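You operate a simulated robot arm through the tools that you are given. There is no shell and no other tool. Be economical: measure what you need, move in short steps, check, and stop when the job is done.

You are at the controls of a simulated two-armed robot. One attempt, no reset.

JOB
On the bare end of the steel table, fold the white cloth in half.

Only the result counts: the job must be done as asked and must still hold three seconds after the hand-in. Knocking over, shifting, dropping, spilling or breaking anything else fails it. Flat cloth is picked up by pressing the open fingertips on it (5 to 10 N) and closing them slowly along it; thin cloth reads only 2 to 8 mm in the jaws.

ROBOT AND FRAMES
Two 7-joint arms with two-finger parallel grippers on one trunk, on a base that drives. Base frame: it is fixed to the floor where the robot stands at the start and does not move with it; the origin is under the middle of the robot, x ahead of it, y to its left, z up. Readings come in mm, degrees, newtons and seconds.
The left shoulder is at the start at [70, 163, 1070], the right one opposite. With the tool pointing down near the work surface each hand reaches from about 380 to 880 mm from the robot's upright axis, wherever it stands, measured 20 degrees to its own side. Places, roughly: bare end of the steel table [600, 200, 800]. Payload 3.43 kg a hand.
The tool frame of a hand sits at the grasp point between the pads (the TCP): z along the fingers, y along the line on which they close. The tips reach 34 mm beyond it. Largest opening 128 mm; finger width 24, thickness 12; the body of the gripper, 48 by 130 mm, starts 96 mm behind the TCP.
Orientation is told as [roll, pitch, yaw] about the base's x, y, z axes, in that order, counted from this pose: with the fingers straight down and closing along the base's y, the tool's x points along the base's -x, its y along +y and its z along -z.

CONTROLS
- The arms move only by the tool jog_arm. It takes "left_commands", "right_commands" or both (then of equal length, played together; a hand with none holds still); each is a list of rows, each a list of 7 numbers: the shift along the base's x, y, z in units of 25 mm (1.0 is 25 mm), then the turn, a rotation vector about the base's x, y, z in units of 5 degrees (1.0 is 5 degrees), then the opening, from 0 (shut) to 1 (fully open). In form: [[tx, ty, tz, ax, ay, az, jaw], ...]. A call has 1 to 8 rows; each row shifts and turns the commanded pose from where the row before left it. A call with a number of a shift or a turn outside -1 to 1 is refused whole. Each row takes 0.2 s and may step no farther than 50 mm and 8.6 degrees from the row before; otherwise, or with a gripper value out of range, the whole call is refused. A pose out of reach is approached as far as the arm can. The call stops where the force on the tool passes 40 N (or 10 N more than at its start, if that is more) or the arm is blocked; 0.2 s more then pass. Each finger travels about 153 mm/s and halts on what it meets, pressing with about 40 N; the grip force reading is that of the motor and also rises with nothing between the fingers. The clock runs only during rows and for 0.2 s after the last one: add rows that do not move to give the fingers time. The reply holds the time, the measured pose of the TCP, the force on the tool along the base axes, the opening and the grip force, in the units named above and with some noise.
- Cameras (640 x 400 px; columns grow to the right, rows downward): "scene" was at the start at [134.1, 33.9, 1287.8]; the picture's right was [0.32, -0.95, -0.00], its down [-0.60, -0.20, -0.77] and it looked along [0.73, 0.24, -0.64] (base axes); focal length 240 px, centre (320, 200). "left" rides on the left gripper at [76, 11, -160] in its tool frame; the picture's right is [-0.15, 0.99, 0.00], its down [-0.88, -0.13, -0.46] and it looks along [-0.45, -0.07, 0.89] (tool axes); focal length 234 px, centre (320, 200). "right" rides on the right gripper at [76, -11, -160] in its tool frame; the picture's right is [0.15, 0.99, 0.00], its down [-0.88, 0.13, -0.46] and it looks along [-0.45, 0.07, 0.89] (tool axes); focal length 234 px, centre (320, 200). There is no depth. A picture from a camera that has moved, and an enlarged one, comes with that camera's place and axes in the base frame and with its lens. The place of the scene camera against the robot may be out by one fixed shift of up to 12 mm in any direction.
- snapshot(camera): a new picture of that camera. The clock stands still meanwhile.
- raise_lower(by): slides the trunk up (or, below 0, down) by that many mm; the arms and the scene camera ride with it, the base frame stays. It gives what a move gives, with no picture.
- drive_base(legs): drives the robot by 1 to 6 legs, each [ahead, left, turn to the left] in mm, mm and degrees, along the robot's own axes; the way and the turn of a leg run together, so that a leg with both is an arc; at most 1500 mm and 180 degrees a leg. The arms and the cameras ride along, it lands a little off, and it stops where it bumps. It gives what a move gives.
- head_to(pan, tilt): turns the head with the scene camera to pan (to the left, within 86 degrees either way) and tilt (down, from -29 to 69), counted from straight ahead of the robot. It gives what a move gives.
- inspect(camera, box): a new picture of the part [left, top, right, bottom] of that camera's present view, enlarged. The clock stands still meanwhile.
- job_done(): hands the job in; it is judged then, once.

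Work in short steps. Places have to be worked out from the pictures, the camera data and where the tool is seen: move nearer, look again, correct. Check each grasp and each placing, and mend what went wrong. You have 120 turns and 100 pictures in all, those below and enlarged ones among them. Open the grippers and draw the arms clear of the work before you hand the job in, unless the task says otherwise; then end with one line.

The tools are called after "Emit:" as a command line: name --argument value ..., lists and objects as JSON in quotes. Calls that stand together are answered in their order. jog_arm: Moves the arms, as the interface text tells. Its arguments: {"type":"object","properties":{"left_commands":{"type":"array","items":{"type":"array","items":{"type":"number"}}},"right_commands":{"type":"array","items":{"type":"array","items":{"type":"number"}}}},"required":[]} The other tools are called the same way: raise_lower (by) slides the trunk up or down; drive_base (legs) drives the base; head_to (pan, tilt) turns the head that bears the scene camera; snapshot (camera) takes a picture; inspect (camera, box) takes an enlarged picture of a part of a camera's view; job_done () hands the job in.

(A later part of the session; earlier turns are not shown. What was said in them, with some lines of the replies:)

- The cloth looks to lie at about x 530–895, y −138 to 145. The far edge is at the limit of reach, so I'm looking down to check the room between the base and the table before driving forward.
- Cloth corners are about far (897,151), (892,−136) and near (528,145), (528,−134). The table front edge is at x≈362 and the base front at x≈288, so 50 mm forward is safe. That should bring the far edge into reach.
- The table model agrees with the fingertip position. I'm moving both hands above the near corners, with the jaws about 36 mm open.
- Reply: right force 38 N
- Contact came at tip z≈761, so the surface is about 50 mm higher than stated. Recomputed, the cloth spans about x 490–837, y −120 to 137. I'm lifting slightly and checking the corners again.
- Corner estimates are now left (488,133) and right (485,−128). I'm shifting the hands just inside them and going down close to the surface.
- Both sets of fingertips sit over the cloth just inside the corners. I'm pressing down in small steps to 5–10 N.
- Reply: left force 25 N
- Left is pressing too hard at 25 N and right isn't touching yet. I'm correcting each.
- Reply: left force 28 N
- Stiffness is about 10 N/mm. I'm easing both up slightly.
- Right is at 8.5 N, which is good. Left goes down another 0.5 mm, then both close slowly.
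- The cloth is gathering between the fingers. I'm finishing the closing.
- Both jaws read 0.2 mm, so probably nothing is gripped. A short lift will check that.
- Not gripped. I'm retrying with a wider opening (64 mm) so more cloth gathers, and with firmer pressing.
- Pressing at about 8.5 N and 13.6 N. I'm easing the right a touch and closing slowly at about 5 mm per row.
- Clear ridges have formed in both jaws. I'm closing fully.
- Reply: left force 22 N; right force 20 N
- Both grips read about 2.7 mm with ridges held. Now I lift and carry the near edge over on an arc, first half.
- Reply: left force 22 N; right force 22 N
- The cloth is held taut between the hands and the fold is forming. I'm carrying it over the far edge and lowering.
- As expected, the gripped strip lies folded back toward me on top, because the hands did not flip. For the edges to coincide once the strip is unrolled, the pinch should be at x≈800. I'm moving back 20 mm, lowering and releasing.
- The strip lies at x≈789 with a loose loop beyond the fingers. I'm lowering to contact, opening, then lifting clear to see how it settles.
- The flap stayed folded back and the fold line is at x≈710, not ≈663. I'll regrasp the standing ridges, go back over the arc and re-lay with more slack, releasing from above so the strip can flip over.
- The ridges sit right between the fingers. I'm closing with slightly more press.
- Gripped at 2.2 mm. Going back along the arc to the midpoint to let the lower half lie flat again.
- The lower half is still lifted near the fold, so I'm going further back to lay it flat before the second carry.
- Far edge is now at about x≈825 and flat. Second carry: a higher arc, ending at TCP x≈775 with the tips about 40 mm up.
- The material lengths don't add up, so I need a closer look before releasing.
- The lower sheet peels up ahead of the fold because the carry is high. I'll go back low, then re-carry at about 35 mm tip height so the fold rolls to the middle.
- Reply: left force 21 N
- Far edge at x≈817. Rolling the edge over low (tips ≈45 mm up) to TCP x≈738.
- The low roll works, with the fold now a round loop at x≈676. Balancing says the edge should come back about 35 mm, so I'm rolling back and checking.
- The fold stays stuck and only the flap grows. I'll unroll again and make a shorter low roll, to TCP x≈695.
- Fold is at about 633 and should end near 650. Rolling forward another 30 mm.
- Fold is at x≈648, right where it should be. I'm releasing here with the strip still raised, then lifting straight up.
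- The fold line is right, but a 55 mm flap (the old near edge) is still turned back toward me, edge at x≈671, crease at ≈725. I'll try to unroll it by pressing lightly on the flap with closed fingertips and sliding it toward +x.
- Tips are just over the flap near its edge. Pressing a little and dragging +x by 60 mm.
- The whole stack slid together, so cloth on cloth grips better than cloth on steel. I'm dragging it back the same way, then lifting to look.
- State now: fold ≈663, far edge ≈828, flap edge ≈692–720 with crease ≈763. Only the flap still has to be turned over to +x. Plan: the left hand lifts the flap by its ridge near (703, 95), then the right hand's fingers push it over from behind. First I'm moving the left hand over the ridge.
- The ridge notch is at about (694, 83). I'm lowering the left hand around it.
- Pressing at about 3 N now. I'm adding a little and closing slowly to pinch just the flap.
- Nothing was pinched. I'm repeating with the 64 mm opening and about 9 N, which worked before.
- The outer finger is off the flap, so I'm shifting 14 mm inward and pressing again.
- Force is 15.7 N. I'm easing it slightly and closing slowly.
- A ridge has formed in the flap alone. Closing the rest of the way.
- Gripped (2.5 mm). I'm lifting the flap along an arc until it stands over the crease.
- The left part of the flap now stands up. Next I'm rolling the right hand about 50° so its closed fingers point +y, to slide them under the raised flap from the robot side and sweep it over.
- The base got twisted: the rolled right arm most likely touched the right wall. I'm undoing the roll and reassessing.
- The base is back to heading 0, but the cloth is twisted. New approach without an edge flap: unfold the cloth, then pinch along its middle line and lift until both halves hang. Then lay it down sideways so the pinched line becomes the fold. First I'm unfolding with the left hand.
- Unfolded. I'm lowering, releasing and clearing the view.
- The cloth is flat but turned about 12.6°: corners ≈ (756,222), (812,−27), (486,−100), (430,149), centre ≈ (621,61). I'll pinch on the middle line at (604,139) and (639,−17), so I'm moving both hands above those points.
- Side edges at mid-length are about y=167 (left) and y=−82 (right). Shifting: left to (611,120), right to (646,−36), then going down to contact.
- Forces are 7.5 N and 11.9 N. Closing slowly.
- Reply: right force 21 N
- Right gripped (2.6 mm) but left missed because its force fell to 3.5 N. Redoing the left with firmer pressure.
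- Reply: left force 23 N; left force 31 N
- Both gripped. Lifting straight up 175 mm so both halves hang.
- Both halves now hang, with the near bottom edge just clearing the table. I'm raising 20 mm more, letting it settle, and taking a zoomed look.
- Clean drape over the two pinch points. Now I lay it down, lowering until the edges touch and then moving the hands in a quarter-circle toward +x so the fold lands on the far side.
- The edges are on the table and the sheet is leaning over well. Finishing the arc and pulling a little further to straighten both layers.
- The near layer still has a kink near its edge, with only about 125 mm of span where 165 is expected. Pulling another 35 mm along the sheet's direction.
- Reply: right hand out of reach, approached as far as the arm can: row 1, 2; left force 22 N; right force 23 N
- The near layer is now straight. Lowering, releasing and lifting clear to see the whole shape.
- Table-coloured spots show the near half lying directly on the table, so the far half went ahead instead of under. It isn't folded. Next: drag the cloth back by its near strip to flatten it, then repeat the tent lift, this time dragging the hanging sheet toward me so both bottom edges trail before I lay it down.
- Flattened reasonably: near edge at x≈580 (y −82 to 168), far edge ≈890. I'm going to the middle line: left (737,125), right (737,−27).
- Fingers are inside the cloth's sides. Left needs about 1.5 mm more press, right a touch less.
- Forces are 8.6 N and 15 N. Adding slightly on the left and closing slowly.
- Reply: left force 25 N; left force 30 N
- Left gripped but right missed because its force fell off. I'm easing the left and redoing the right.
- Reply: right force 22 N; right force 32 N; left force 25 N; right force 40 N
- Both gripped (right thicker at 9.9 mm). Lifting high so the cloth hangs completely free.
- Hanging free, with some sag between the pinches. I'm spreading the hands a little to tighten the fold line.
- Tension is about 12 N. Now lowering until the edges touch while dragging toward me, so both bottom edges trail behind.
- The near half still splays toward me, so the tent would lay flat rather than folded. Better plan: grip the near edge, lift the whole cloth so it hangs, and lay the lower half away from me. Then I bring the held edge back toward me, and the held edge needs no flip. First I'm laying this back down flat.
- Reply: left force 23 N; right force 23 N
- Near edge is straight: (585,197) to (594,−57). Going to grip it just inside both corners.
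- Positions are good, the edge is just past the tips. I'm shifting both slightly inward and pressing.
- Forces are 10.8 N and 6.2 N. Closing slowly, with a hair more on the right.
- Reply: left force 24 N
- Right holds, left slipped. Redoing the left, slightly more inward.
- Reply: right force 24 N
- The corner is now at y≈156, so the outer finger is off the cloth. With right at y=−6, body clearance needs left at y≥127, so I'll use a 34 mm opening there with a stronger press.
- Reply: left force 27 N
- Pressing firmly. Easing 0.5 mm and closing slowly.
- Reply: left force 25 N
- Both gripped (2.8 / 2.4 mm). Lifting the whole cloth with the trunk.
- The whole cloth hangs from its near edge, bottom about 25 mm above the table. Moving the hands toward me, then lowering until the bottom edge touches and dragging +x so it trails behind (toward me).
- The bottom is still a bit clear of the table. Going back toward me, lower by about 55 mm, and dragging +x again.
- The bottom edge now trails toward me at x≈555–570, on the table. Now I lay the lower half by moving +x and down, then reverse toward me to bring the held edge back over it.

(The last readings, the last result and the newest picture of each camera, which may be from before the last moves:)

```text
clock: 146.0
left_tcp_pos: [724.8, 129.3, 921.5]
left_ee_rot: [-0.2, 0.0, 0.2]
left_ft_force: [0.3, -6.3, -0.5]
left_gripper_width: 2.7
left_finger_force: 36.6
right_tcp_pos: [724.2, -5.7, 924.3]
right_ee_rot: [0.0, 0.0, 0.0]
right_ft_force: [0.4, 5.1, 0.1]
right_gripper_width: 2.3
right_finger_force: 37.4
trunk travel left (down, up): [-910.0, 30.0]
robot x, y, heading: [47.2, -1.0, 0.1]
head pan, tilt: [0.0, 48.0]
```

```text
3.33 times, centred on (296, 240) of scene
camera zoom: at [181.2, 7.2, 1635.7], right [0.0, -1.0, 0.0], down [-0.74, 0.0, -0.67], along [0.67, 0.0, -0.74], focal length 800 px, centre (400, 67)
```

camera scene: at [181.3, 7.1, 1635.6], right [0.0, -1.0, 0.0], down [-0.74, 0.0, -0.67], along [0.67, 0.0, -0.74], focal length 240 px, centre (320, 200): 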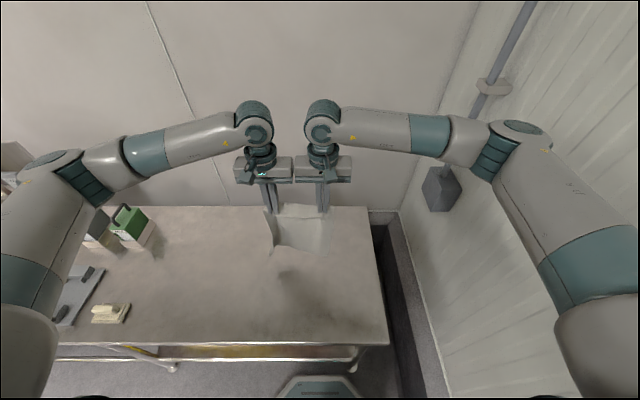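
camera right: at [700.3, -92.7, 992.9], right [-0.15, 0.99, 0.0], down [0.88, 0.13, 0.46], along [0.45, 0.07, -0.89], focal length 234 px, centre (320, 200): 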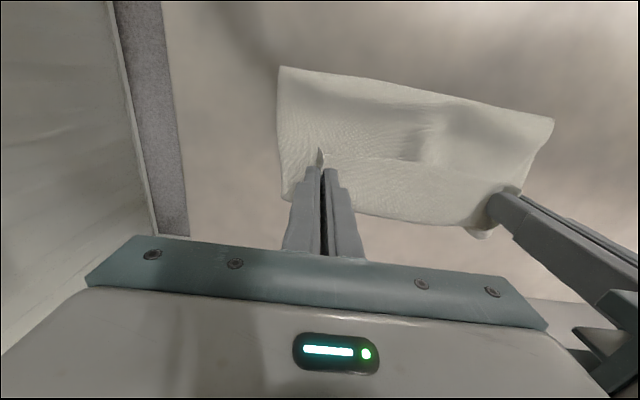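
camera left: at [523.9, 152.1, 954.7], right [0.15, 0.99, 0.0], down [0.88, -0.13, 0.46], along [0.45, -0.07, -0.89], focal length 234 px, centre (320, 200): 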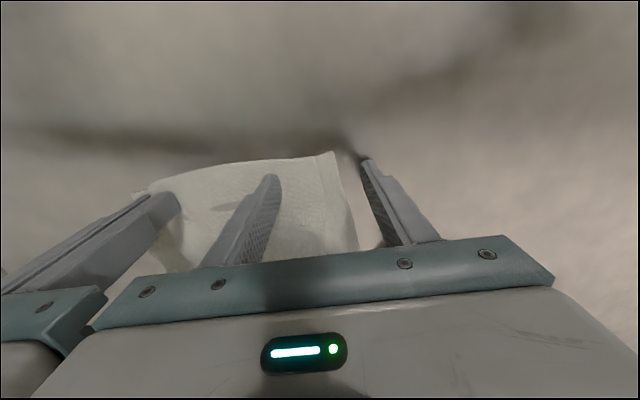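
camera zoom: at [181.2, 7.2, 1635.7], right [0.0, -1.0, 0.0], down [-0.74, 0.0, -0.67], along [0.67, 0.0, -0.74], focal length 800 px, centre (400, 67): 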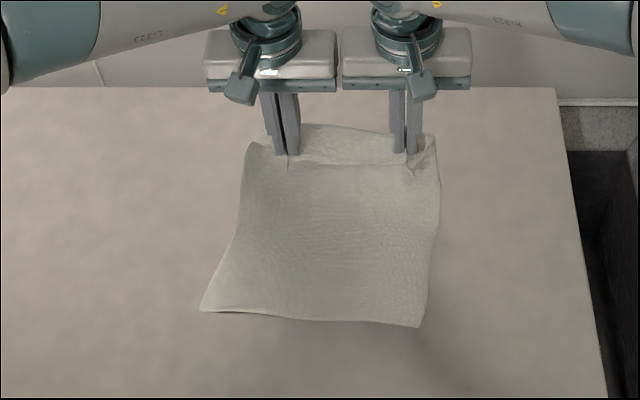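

The lower half is laid nicely: bottom edge from (591,238) to (572,−14). Bringing the held edge back over it, with a 50 mm shift to +y and a slight turn to line up.

Emit:
jog_arm --left_commands '[[-0.3, 0.25, -0.7, 0, 0, 0, 0], [-0.6, 0.25, -0.6, 0, 0, 0, 0], [-0.8, 0.25, -0.6, 0, 0, 0, 0], [-0.8, 0.25, -0.5, 0, 0, 0, 0], [-0.8, 0.25, -0.5, 0, 0, 0, 0], [-0.8, 0.25, -0.4, 0, 0, 0, 0], [-0.6, 0.25, -0.3, 0, 0, 0, 0], [-0.4, 0.25, -0.2, 0, 0, 0, 0]]' --right_commands '[[-0.35, 0.25, -0.7, 0, 0, 0, 0], [-0.65, 0.25, -0.6, 0, 0, 0, 0], [-0.85, 0.25, -0.6, 0, 0, 0, 0], [-0.85, 0.25, -0.5, 0, 0, 0, 0], [-0.85, 0.25, -0.5, 0, 0, 0, 0], [-0.85, 0.25, -0.4, 0, 0, 0, 0], [-0.65, 0.25, -0.3, 0, 0, 0, 0], [-0.45, 0.25, -0.2, 0, 0, 0, 0]]'

Emit:
inspect --camera "scene" --box '[200, 180, 392, 300]'

```text
clock: 147.8
left_tcp_pos: [595.5, 178.7, 828.0]
left_ee_rot: [-0.1, 0.0, 0.0]
left_ft_force: [-0.6, -9.0, 0.1]
left_gripper_width: 2.8
left_finger_force: 37.0
right_tcp_pos: [587.8, 43.3, 828.9]
right_ee_rot: [0.1, 0.0, 0.0]
right_ft_force: [1.4, 10.6, -0.1]
right_gripper_width: 2.6
right_finger_force: 37.4
trunk travel left (down, up): [-910.0, 30.0]
robot x, y, heading: [49.7, 2.1, 0.1]
head pan, tilt: [0.0, 48.0]
```

```text
3.33 times, centred on (296, 240) of scene
camera zoom: at [180.7, 8.0, 1635.7], right [0.0, -1.0, 0.0], down [-0.74, 0.0, -0.67], along [0.67, 0.0, -0.74], focal length 800 px, centre (400, 67)
```

zoom: 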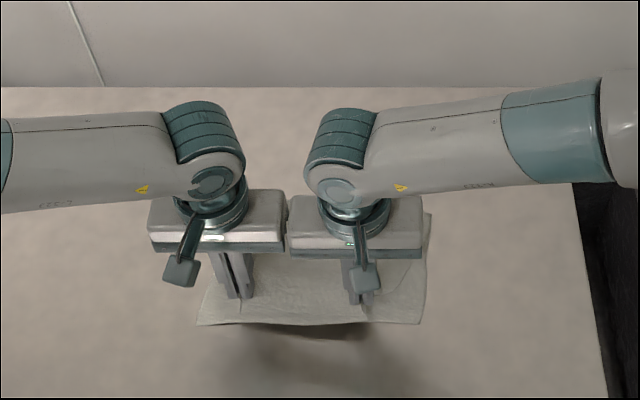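

The held edge is now right over the bottom edge (both at x≈578, y −15 to 237). Lowering, squaring slightly, and releasing.

Emit:
jog_arm --left_commands '[[-0.1, 0, -0.5, 0, 0, 0, 0], [-0.1, 0, -0.5, 0, 0, 0, 0], [0, 0, -0.1, 0, 0, 0, 0], [0, 0, 0, 0, 0, 0, 0.04], [0, 0, 0, 0, 0, 0, 0.1], [0, 0, 0, 0, 0, 0, 0.2], [0, 0, 0.5, 0, 0, 0, 0.2], [0, 0, 1, 0, 0, 0, 0.2]]' --right_commands '[[0.1, 0, -0.5, 0, 0, 0, 0], [0, 0, -0.5, 0, 0, 0, 0], [0, 0, -0.1, 0, 0, 0, 0], [0, 0, 0, 0, 0, 0, 0.04], [0, 0, 0, 0, 0, 0, 0.1], [0, 0, 0, 0, 0, 0, 0.2], [0, 0, 0.5, 0, 0, 0, 0.2], [0, 0, 1, 0, 0, 0, 0.2]]'

Emit:
jog_arm --left_commands '[[0, 0, 1, 0, 0, 0, 0.2], [0, 1, 1, 0, 0, 0, 0.2], [0, 1, 0, 0, 0, 0, 0.2], [0, 1, 0, 0, 0, 0, 0.2], [0, 1, 0, 0, 0, 0, 0.2], [0, 1, 0, 0, 0, 0, 0.2]]' --right_commands '[[0, 0, 1, 0, 0, 0, 0.2], [0, -1, 1, 0, 0, 0, 0.2], [0, -1, 0, 0, 0, 0, 0.2], [0, -1, 0, 0, 0, 0, 0.2], [0, -1, 0, 0, 0, 0, 0.2], [0, -1, 0, 0, 0, 0, 0.2]]'

Emit:
inspect --camera "scene" --box '[200, 190, 360, 290]'

```text
clock: 149.6
left_tcp_pos: [589.8, 178.3, 838.4]
left_ee_rot: [-0.1, 0.1, 0.2]
left_ft_force: [1.1, -0.2, 0.1]
left_gripper_width: 25.7
left_finger_force: 0.0
right_tcp_pos: [590.9, 42.3, 840.0]
right_ee_rot: [0.0, 0.0, 0.0]
right_ft_force: [-0.4, -0.4, 0.2]
right_gripper_width: 25.5
right_finger_force: 0.0
trunk travel left (down, up): [-910.0, 30.0]
robot x, y, heading: [48.3, 1.8, 0.1]
head pan, tilt: [0.0, 48.0]
```

```text
clock: 151.0
left_tcp_pos: [588.5, 302.9, 890.6]
left_ee_rot: [0.1, 0.0, 0.1]
left_ft_force: [-0.4, 0.9, -0.5]
left_gripper_width: 25.6
left_finger_force: 0.2
right_tcp_pos: [588.2, -82.0, 889.9]
right_ee_rot: [0.0, -0.1, 0.0]
right_ft_force: [0.9, 0.4, 0.5]
right_gripper_width: 25.5
right_finger_force: 0.1
trunk travel left (down, up): [-910.0, 30.0]
robot x, y, heading: [50.5, -5.7, -0.3]
head pan, tilt: [0.0, 48.0]
```

```text
4.00 times, centred on (280, 240) of scene
camera zoom: at [180.5, 6.7, 1635.7], right [0.0, -1.0, 0.0], down [-0.74, 0.0, -0.67], along [0.67, 0.0, -0.74], focal length 960 px, centre (480, 40)
```

zoom: 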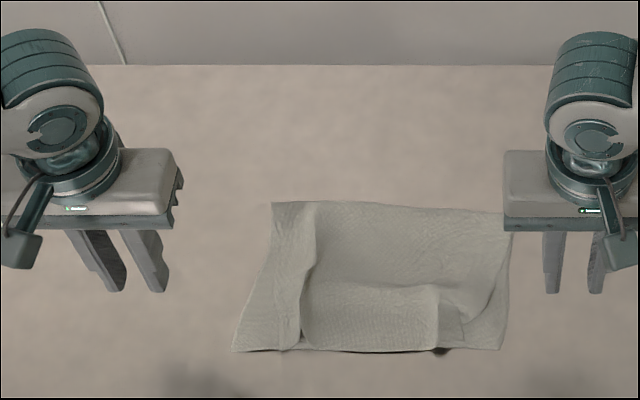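

Folded: both edges together at x≈578 and the fold at x≈738. The upper layer's corners are drawn in by the pinch pleats (upper corners y≈185 and 24, lower 243 and −12). I'll press lightly on both upper corners and draw them outward at the same time.

Emit:
jog_arm --left_commands '[[0, -0.9, -0.6, 0, 0, 0, 0], [0, -0.9, -0.6, 0, 0, 0, 0], [0.1, -0.9, -0.6, 0, 0, 0, 0], [0.1, -0.95, -0.6, 0, 0, 0, 0], [0, -1, -0.6, 0, 0, 0, 0], [0, 0, -0.5, 0, 0, 0, 0], [0, 0, -0.15, 0, 0, 0, 0], [0, 0, 0, 0, 0, 0, 0]]' --right_commands '[[0, 0.9, -0.6, 0, 0, 0, 0], [0, 0.9, -0.6, 0, 0, 0, 0], [0.1, 0.9, -0.6, 0, 0, 0, 0], [0.1, 0.9, -0.6, 0, 0, 0, 0], [0, 0.8, -0.6, 0, 0, 0, 0], [0, 0, -0.5, 0, 0, 0, 0], [0, 0, -0.15, 0, 0, 0, 0], [0, 0, 0, 0, 0, 0, 0]]'

```text
clock: 152.8
left_tcp_pos: [594.3, 186.2, 797.6]
left_ee_rot: [0.0, -0.1, 0.2]
left_ft_force: [-0.3, 0.8, -0.1]
left_gripper_width: 0.0
left_finger_force: 33.2
right_tcp_pos: [593.6, 28.2, 798.2]
right_ee_rot: [-0.1, 0.0, -0.1]
right_ft_force: [-0.5, 0.4, 0.0]
right_gripper_width: 0.0
right_finger_force: 32.7
trunk travel left (down, up): [-910.0, 30.0]
robot x, y, heading: [47.1, -0.4, 0.1]
head pan, tilt: [0.0, 48.0]
```

Just above contact. Pressing about 2 mm and drawing both corners outward 40 mm.

Emit:
jog_arm --left_commands '[[0, 0, -0.06, 0, 0, 0, 0], [0, 0.35, 0, 0, 0, 0, 0], [0, 0.35, 0, 0, 0, 0, 0], [0, 0.35, 0, 0, 0, 0, 0], [0, 0.35, 0, 0, 0, 0, 0], [0, 0.35, 0, 0, 0, 0, 0]]' --right_commands '[[0, 0, -0.08, 0, 0, 0, 0], [0, -0.3, 0, 0, 0, 0, 0], [0, -0.3, 0, 0, 0, 0, 0], [0, -0.3, 0, 0, 0, 0, 0], [0, -0.3, 0, 0, 0, 0, 0], [0, -0.3, 0, 0, 0, 0, 0]]'

Emit:
inspect --camera "scene" --box '[200, 190, 360, 290]'

```text
clock: 154.2
left_tcp_pos: [593.3, 230.5, 797.7]
left_ee_rot: [-0.1, 0.0, 0.0]
left_ft_force: [0.6, -0.8, -0.7]
left_gripper_width: 0.0
left_finger_force: 33.5
right_tcp_pos: [594.4, -8.9, 796.9]
right_ee_rot: [0.2, -0.1, 0.0]
right_ft_force: [0.7, 4.0, 18.4]
right_gripper_width: 0.1
right_finger_force: 33.2
trunk travel left (down, up): [-910.0, 30.0]
robot x, y, heading: [49.4, -0.8, -0.1]
head pan, tilt: [0.0, 48.0]
```

```text
4.00 times, centred on (280, 240) of scene
camera zoom: at [178.9, 7.6, 1636.0], right [0.0, -1.0, 0.0], down [-0.74, 0.0, -0.67], along [0.67, 0.0, -0.74], focal length 960 px, centre (480, 40)
```

zoom: 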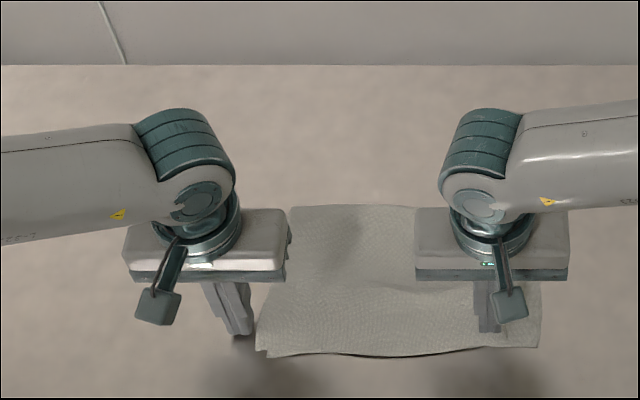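

The pleats are gone and the sheet looks smooth at full width. Lifting both hands straight up and withdrawing them to the sides.

Emit:
jog_arm --left_commands '[[0, 0, 0.8, 0, 0, 0, 0], [0, 0, 1, 0, 0, 0, 0], [0, 0, 1, 0, 0, 0, 0.3], [0, 0.5, 1, 0, 0, 0, 0.3], [0, 1, 1, 0, 0, 0, 0.5], [0, 1, 0, 0, 0, 0, 0.5], [0, 1, 0, 0, 0, 0, 0.5]]' --right_commands '[[0, 0, 0.8, 0, 0, 0, 0], [0, 0, 1, 0, 0, 0, 0], [0, 0, 1, 0, 0, 0, 0.3], [0, -0.5, 1, 0, 0, 0, 0.3], [0, -1, 1, 0, 0, 0, 0.5], [0, -1, 0, 0, 0, 0, 0.5], [0, -1, 0, 0, 0, 0, 0.5]]'

Emit:
inspect --camera "scene" --box '[200, 190, 360, 290]'

```text
clock: 155.8
left_tcp_pos: [594.7, 318.7, 915.6]
left_ee_rot: [0.0, 0.0, 0.1]
left_ft_force: [0.0, 0.4, 0.2]
left_gripper_width: 64.0
left_finger_force: 0.0
right_tcp_pos: [596.6, -97.2, 915.6]
right_ee_rot: [-0.1, 0.0, 0.1]
right_ft_force: [0.5, 0.1, 0.1]
right_gripper_width: 63.9
right_finger_force: 0.2
trunk travel left (down, up): [-910.0, 30.0]
robot x, y, heading: [51.7, -0.8, 0.2]
head pan, tilt: [0.0, 48.0]
```

```text
4.00 times, centred on (280, 240) of scene
camera zoom: at [180.5, 6.7, 1635.7], right [0.0, -1.0, 0.0], down [-0.74, 0.0, -0.67], along [0.67, 0.0, -0.74], focal length 960 px, centre (480, 40)
```

zoom: 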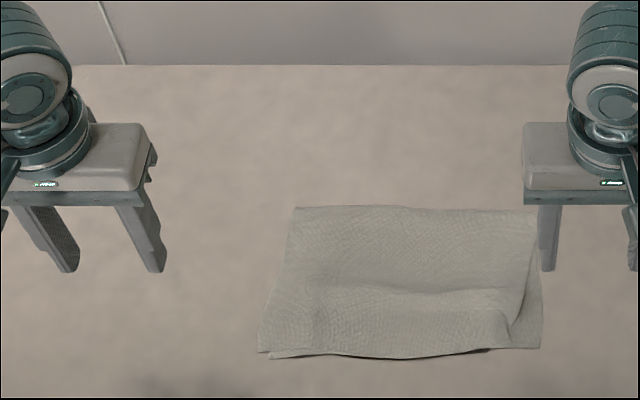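

The cloth is folded in half: one fold on the far side, the near and far edges together at the front, and the left corners within about 15 mm. The right upper corner is about 30 mm inside the lower one. The grippers are open and clear, and no pictures are left, so I'm handing in.

Emit:
job_done

```text
The job is handed in.
```

I folded the white cloth in half on the bare end of the steel table and handed it in. The two edges meet at the front and the fold is on the far side. The left corners line up to about 15 mm, but the upper right corner sits about 30 mm inside the lower one. The grippers are open and the hands are clear of the cloth.
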